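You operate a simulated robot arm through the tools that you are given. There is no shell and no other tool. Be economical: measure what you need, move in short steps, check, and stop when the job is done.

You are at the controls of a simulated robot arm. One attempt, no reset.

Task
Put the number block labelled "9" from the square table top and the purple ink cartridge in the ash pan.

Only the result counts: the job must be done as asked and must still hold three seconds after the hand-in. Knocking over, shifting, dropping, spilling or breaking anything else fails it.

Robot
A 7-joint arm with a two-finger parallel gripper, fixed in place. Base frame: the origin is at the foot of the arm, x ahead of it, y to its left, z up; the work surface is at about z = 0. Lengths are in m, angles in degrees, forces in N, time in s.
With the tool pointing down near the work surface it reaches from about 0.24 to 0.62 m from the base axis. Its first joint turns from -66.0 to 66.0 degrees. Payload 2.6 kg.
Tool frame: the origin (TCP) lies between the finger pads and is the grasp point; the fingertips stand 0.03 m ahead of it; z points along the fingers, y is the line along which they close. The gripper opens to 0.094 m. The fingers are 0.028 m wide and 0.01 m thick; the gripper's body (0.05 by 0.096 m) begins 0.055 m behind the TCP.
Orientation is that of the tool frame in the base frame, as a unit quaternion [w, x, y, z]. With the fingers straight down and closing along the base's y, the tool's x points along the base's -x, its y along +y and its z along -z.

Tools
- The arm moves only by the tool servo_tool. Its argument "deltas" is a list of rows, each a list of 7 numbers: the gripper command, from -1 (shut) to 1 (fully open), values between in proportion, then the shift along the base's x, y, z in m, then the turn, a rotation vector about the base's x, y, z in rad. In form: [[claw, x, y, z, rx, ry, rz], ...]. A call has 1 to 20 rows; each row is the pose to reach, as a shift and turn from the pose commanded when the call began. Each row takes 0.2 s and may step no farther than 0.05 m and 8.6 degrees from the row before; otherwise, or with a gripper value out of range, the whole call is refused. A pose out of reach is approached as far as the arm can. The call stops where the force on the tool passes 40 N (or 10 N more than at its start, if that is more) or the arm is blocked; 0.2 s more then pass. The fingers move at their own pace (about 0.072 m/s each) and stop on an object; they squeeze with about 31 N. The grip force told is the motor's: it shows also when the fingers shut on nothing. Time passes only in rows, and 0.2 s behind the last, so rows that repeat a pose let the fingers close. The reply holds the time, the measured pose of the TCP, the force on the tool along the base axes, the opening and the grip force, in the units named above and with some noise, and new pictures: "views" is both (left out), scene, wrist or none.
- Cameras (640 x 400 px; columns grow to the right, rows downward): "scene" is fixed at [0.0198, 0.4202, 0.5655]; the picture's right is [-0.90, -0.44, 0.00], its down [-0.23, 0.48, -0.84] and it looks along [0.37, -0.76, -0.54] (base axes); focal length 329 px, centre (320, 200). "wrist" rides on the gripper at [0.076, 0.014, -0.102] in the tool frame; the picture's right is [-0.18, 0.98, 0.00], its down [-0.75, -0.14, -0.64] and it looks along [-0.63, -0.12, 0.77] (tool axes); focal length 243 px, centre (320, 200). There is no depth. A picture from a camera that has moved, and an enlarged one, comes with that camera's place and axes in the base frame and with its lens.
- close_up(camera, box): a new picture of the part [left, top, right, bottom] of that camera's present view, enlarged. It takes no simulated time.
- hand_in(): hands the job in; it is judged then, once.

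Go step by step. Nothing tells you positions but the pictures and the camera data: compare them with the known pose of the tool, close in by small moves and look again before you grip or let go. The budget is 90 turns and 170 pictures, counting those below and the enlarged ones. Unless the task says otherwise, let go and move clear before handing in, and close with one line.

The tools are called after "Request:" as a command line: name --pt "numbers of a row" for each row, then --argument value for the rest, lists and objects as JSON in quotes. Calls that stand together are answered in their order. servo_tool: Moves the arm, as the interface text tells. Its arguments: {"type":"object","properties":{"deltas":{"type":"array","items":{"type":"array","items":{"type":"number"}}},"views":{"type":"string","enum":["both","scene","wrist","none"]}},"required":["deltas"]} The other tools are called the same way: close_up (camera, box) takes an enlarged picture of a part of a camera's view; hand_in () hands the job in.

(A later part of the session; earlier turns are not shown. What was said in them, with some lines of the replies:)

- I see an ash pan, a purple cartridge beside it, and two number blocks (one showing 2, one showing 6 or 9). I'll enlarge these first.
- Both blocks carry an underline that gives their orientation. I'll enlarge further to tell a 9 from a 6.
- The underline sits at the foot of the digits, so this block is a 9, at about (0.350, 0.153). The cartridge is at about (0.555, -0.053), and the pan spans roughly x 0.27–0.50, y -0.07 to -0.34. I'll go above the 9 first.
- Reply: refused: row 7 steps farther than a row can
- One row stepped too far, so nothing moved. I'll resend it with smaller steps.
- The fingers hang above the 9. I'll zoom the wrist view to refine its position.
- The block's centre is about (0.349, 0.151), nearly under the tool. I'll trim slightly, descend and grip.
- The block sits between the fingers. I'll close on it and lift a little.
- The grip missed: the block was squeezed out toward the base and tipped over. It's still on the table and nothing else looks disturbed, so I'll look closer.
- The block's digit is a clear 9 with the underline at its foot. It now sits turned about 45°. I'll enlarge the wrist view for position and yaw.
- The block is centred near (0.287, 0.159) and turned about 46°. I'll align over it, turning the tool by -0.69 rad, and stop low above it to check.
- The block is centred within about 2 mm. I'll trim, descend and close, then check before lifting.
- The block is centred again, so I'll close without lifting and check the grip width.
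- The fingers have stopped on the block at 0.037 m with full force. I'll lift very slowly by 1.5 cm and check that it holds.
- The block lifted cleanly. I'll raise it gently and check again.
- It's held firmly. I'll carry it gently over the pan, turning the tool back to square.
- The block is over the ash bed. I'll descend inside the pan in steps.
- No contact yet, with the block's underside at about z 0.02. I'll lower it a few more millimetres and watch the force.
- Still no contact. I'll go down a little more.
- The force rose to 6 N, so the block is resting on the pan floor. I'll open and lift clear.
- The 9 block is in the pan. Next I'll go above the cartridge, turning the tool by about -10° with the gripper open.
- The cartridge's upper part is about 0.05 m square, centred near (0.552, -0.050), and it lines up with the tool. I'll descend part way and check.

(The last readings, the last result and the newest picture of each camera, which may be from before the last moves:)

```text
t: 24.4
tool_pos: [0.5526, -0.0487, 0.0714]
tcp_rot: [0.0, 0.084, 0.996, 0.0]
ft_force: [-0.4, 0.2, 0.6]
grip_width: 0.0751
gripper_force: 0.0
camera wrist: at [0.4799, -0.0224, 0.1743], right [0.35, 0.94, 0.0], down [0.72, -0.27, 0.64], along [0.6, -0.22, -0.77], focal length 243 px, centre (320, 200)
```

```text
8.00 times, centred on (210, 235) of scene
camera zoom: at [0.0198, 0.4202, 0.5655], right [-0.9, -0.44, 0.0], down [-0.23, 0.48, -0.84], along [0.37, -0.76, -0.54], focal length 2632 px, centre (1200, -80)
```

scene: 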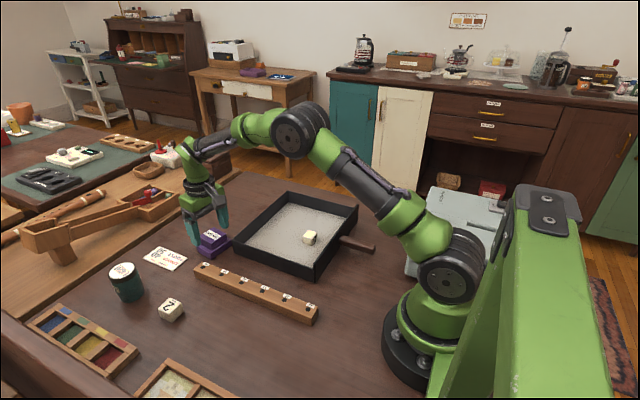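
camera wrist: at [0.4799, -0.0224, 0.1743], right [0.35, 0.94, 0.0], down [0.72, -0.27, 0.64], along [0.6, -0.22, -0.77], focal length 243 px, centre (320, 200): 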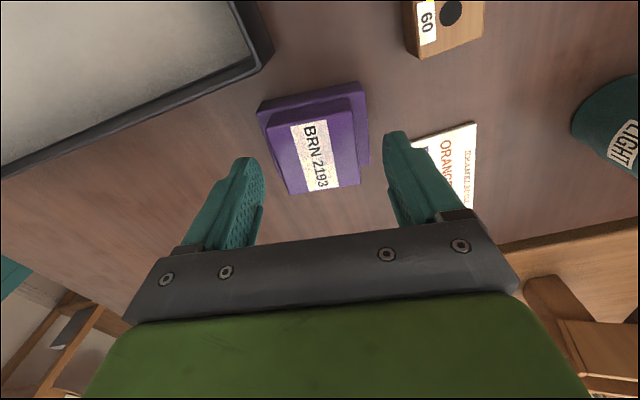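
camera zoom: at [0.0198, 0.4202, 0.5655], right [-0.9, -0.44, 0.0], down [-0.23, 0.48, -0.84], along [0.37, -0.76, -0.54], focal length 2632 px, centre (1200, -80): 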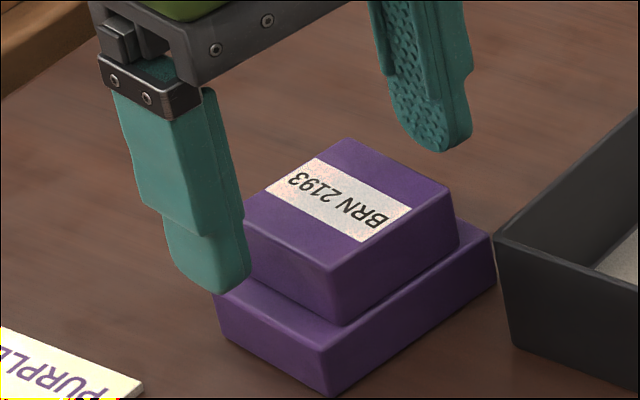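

It's centred within about 2 mm. I'll lower the fingertips to just above the flange step and close on the upper part.

Request:
servo_tool --pt "0.6 0 -0.0015 -0.01 0 0 0" --pt "0.6 0 -0.0015 -0.0185 0 0 0" --pt "0.4 0 -0.0015 -0.0185 0 0 0" --pt "0.2 0 -0.0015 -0.0185 0 0 0" --pt "0 0 -0.0015 -0.0185 0 0 0" --pt "-0.1 0 -0.0015 -0.0185 0 0 0" --pt "-0.2 0 -0.0015 -0.0185 0 0 0"

Request:
close_up --camera "wrist" --box '[208, 110, 432, 250]'

Request:
close_up --camera "scene" --box '[170, 210, 250, 260]'

```text
t: 26.0
tool_pos: [0.5536, -0.0516, 0.0535]
tcp_rot: [0.0, 0.085, 0.996, 0.0]
ft_force: [-0.3, -0.3, 0.1]
grip_width: 0.0492
gripper_force: 31.1
camera wrist: at [0.4803, -0.0243, 0.1559], right [0.35, 0.94, 0.0], down [0.72, -0.27, 0.64], along [0.6, -0.22, -0.77], focal length 243 px, centre (320, 200)
```

scene: 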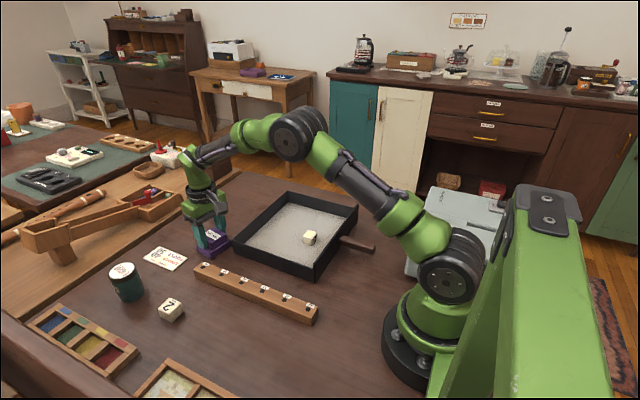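
wrist: 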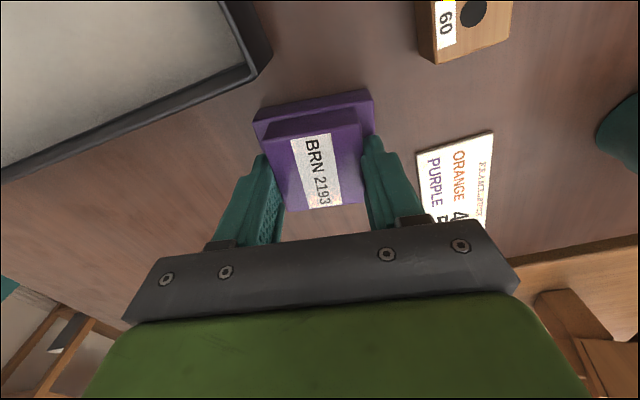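

```text
2.86 times, centred on (320, 180) of wrist
camera zoom: at [0.4803, -0.0243, 0.1559], right [0.35, 0.94, 0.0], down [0.72, -0.27, 0.64], along [0.6, -0.22, -0.77], focal length 693 px, centre (320, 257)
```

zoom: 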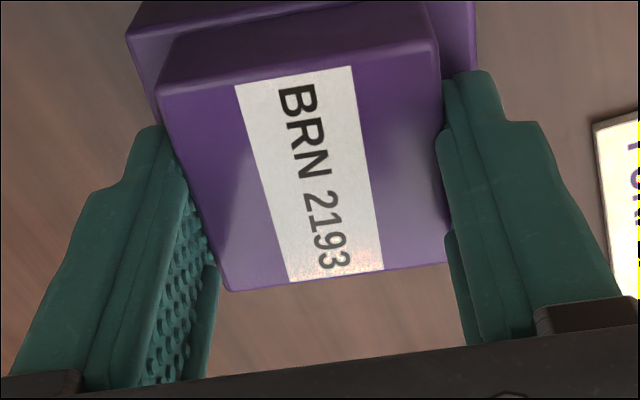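

```text
8.00 times, centred on (210, 235) of scene
camera zoom: at [0.0198, 0.4202, 0.5655], right [-0.9, -0.44, 0.0], down [-0.23, 0.48, -0.84], along [0.37, -0.76, -0.54], focal length 2632 px, centre (1200, -80)
```

zoom: 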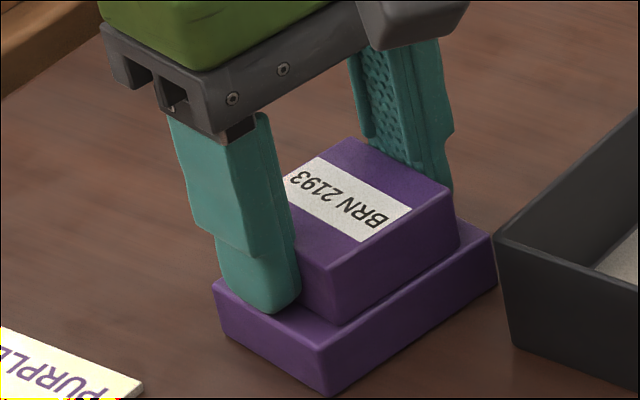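

The grip sits about 6 mm too far toward +x. I'll reopen slightly, shift back, close again and check the width.

Request:
servo_tool --pt "0.3 0 0 0 0 0 0" --pt "0.4 0 0 0 0 0 0" --pt "0.4 -0.003 0.0005 0 0 0 0" --pt "0.4 -0.006 0.001 0 0 0 0" --pt "0.4 -0.006 0.001 0 0 0 0" --pt "0.2 -0.006 0.001 0 0 0 0" --pt "0 -0.006 0.001 0 0 0 0" --pt "-0.2 -0.006 0.001 0 0 0 0" --pt "-0.6 -0.006 0.001 0 0 0 0" --pt "-1 -0.006 0.001 0 0 0 0" --views "wrist"

Request:
close_up --camera "scene" --box '[170, 210, 250, 260]'

```text
t: 28.2
tool_pos: [0.5474, -0.0501, 0.053]
tcp_rot: [0.001, 0.085, 0.996, 0.0]
ft_force: [-1.4, 1.2, 2.1]
grip_width: 0.0493
gripper_force: 31.4
camera wrist: at [0.4742, -0.0236, 0.1563], right [0.35, 0.94, 0.0], down [0.72, -0.27, 0.64], along [0.6, -0.22, -0.77], focal length 243 px, centre (320, 200)
```

wrist: 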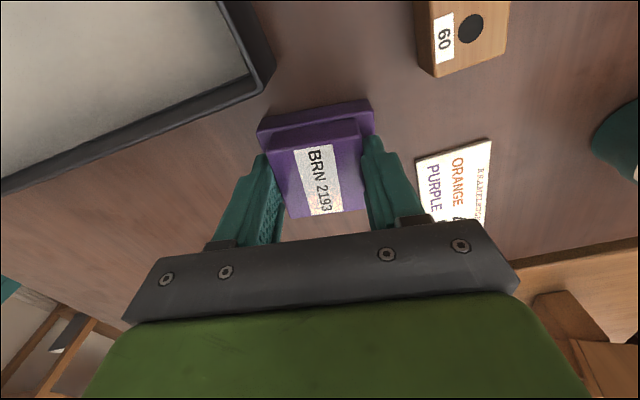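

```text
8.00 times, centred on (210, 235) of scene
camera zoom: at [0.0198, 0.4202, 0.5655], right [-0.9, -0.44, 0.0], down [-0.23, 0.48, -0.84], along [0.37, -0.76, -0.54], focal length 2632 px, centre (1200, -80)
```

zoom: 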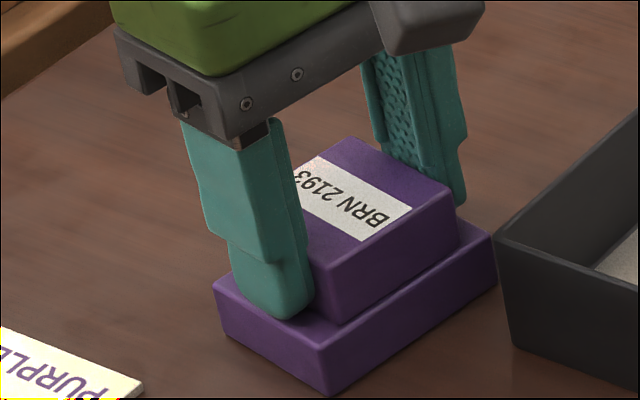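

Width is 0.049 m at full force and the grip is better centred. I'll lift slowly and check that the lower part comes along.

Request:
servo_tool --pt "-1 0 0 0.002 0 0 0" --pt "-1 0 0 0.005 0 0 0" --pt "-1 0 0 0.009 0 0 0" --pt "-1 0 0 0.014 0 0 0" --pt "-1 0 0 0.016 0 0 0" --views "wrist"

Request:
close_up --camera "scene" --box '[170, 210, 250, 260]'

```text
t: 29.4
tool_pos: [0.5472, -0.0496, 0.0701]
tcp_rot: [0.0, 0.084, 0.996, 0.0]
ft_force: [0.4, -0.3, -0.8]
grip_width: 0.049
gripper_force: 31.2
camera wrist: at [0.4742, -0.0238, 0.172], right [0.35, 0.94, 0.0], down [0.72, -0.27, 0.64], along [0.6, -0.22, -0.77], focal length 243 px, centre (320, 200)
```

wrist: 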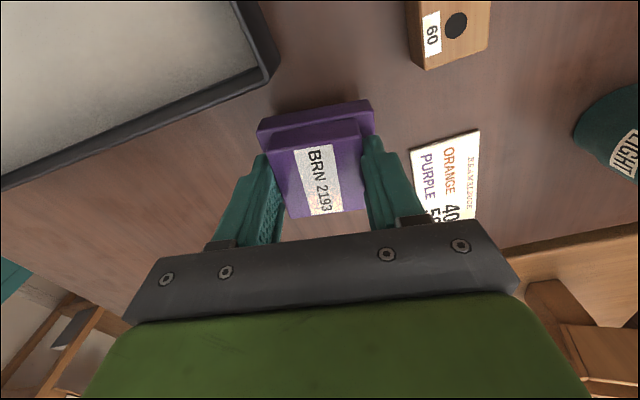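

```text
8.00 times, centred on (210, 235) of scene
camera zoom: at [0.0198, 0.4202, 0.5655], right [-0.9, -0.44, 0.0], down [-0.23, 0.48, -0.84], along [0.37, -0.76, -0.54], focal length 2632 px, centre (1200, -80)
```

zoom: 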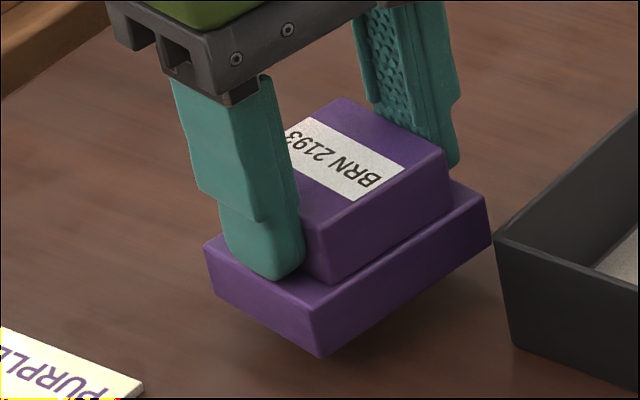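

The cartridge is one piece and is held. I'll raise it and carry it over the pan's free side, to about (0.43, -0.21).

Request:
servo_tool --pt "-1 0 0 0.01 0 0 0" --pt "-1 0 0 0.03 0 0 0" --pt "-1 0 0 0.05 0 0 0" --pt "-1 0 0 0.07 0 0 0" --pt "-1 0 0 0.08 0 0 0" --pt "-1 -0.005 -0.007 0.085 0 0 0" --pt "-1 -0.017 -0.023 0.085 0 0 0.02" --pt "-1 -0.03 -0.04 0.085 0 0 0.05" --pt "-1 -0.043 -0.058 0.085 0 0 0.08" --pt "-1 -0.056 -0.076 0.085 0 0 0.11" --pt "-1 -0.069 -0.094 0.085 0 0 0.13" --pt "-1 -0.082 -0.112 0.085 0 0 0.15" --pt "-1 -0.095 -0.13 0.085 0 0 0.17" --pt "-1 -0.108 -0.145 0.085 0 0 0.17" --pt "-1 -0.114 -0.155 0.085 0 0 0.17" --pt "-1 -0.117 -0.16 0.085 0 0 0.17" --pt "-1 -0.117 -0.16 0.085 0 0 0.17"

```text
t: 33.0
tool_pos: [0.4295, -0.2097, 0.155]
tcp_rot: [0.0, 0.0, 1.0, 0.0]
ft_force: [-0.6, -0.2, 0.1]
grip_width: 0.0491
gripper_force: 30.9
camera wrist: at [0.353, -0.1963, 0.257], right [0.18, 0.98, 0.0], down [0.75, -0.14, 0.64], along [0.63, -0.12, -0.77], focal length 243 px, centre (320, 200)
```

scene: 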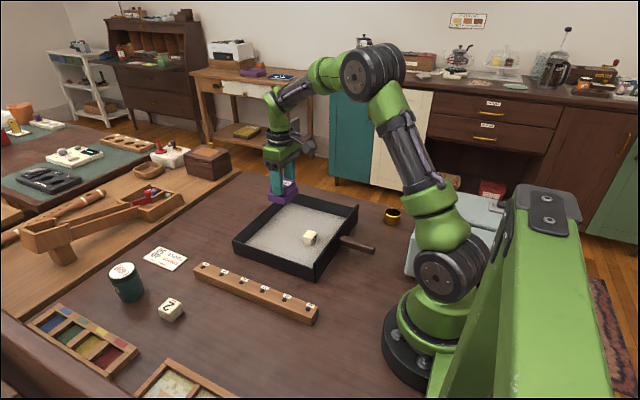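
wrist: 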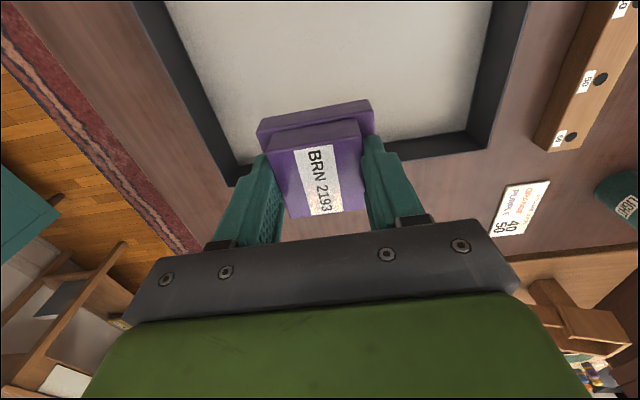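

The cartridge hangs over free ash with clearance on all sides. I'll lower it to just above the pan floor, then make contact slowly.

Request:
servo_tool --pt "-1 0 0 -0.01 0 0 0" --pt "-1 0 0 -0.03 0 0 0" --pt "-1 0 0 -0.05 0 0 0" --pt "-1 0 0 -0.07 0 0 0" --pt "-1 0 0 -0.083 0 0 0" --pt "-1 0 0 -0.089 0 0 0" --pt "-1 0 0 -0.092 0 0 0"

Request:
close_up --camera "scene" --box '[230, 180, 358, 260]'

```text
t: 34.6
tool_pos: [0.4299, -0.2107, 0.0619]
tcp_rot: [0.0, 0.0, 1.0, 0.0]
ft_force: [-0.1, 0.1, -1.2]
grip_width: 0.0494
gripper_force: 30.8
camera wrist: at [0.3537, -0.1962, 0.1652], right [0.18, 0.98, 0.0], down [0.75, -0.14, 0.64], along [0.63, -0.12, -0.77], focal length 243 px, centre (320, 200)
```

scene: 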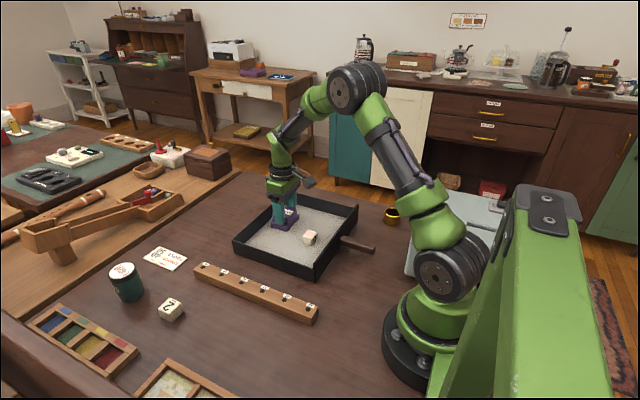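
wrist: 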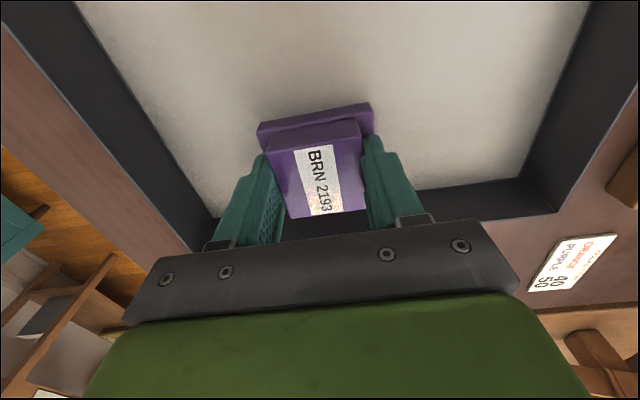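

```text
5.00 times, centred on (294, 220) of scene
camera zoom: at [0.0198, 0.4202, 0.5655], right [-0.9, -0.44, 0.0], down [-0.23, 0.48, -0.84], along [0.37, -0.76, -0.54], focal length 1645 px, centre (450, 100)
```

zoom: 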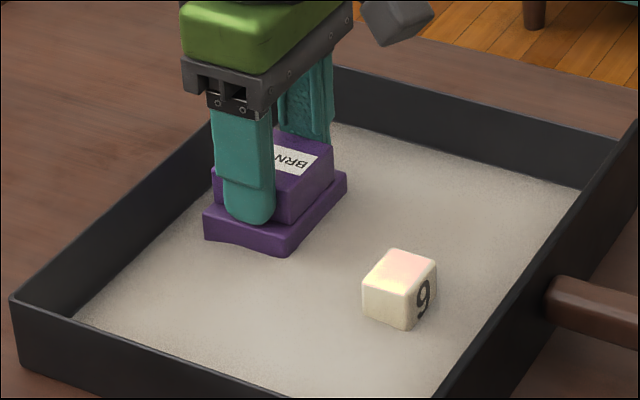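

It's a few millimetres above the floor. I'll lower it to contact.

Request:
servo_tool --pt "-1 0 0 -0.0015 0 0 0" --pt "-1 0 0 -0.003 0 0 0" --pt "-1 0 0 -0.004 0 0 0" --views "none"

```text
t: 35.4
tool_pos: [0.4306, -0.2113, 0.0582]
tcp_rot: [0.0, 0.0, 1.0, 0.001]
ft_force: [-0.6, -0.9, -1.0]
grip_width: 0.049
gripper_force: 30.9
```

Request:
servo_tool --pt "-1 0 0 -0.001 0 0 0" --pt "-1 0 0 -0.002 0 0 0" --views "none"

```text
t: 36.0
tool_pos: [0.4296, -0.2105, 0.0565]
tcp_rot: [0.001, 0.0, 1.0, -0.001]
ft_force: [-3.8, 2.4, 12.3]
grip_width: 0.0493
gripper_force: 31.7
```

Contact: the cartridge is on the pan floor. I'll release and lift clear.

Request:
servo_tool --pt "0.1 0 0 0.001 0 0 0" --pt "0.3 0 0 0.001 0 0 0" --pt "0.5 0 0 0.001 0 0 0" --pt "0.6 0 0 0.001 0 0 0" --pt "0.6 0 0 0.02 0 0 0" --pt "0.6 0 0 0.05 0 0 0" --pt "0.6 0 0 0.09 0 0 0" --pt "0.6 0 0 0.13 0 0 0" --pt "0.6 -0.02 0 0.17 0 0 0" --pt "0.6 -0.04 0 0.2 0 0 0" --pt "0.6 -0.04 0 0.2 0 0 0"

Request:
close_up --camera "scene" --box '[140, 180, 380, 330]'

```text
t: 38.4
tool_pos: [0.3903, -0.209, 0.2569]
tcp_rot: [0.001, 0.0, 1.0, 0.0]
ft_force: [-0.1, 0.4, -0.3]
grip_width: 0.0748
gripper_force: 0.1
camera wrist: at [0.3141, -0.1955, 0.3594], right [0.18, 0.98, 0.0], down [0.75, -0.14, 0.64], along [0.63, -0.12, -0.77], focal length 243 px, centre (320, 200)
```

scene: 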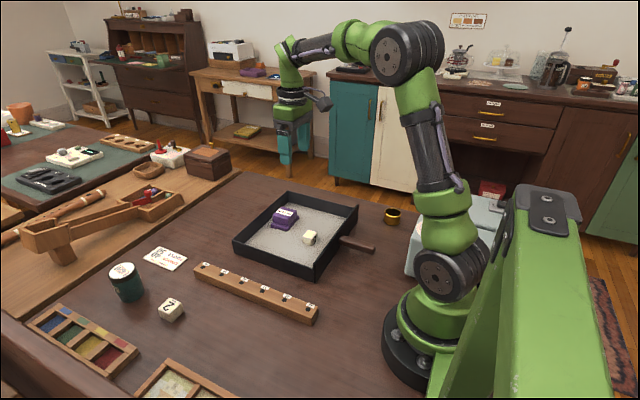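
wrist: 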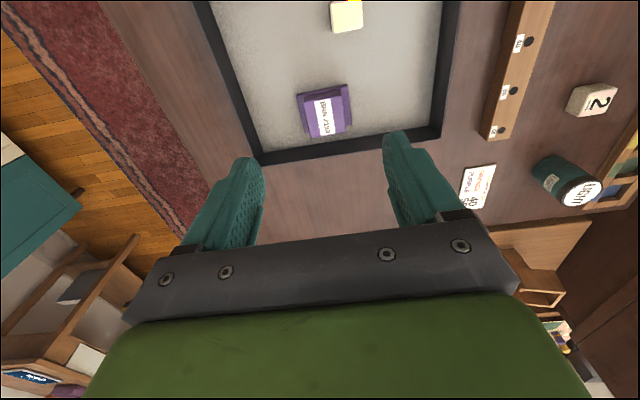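

```text
2.67 times, centred on (260, 255) of scene
camera zoom: at [0.0198, 0.4202, 0.5655], right [-0.9, -0.44, 0.0], down [-0.23, 0.48, -0.84], along [0.37, -0.76, -0.54], focal length 877 px, centre (480, 53)
```

zoom: 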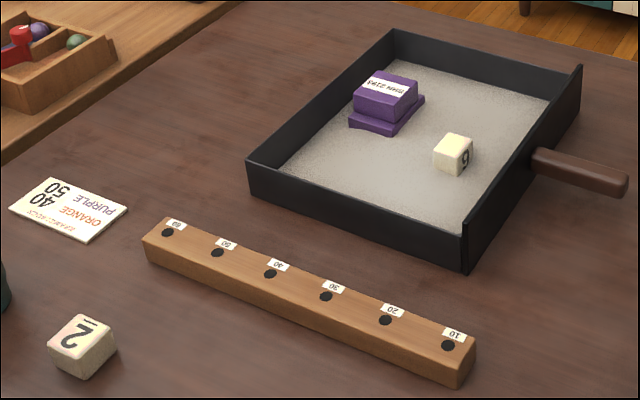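

Both items rest in the ash pan, nothing else appears to have moved, and the arm is clear. I'm handing in.

Request:
hand_in

```text
The job is handed in.
```

I put the "9" block and the purple ink cartridge in the ash pan, moved the arm clear and handed the job in; the first grip on the block slipped and tipped it over on the table, but nothing else appeared to move.
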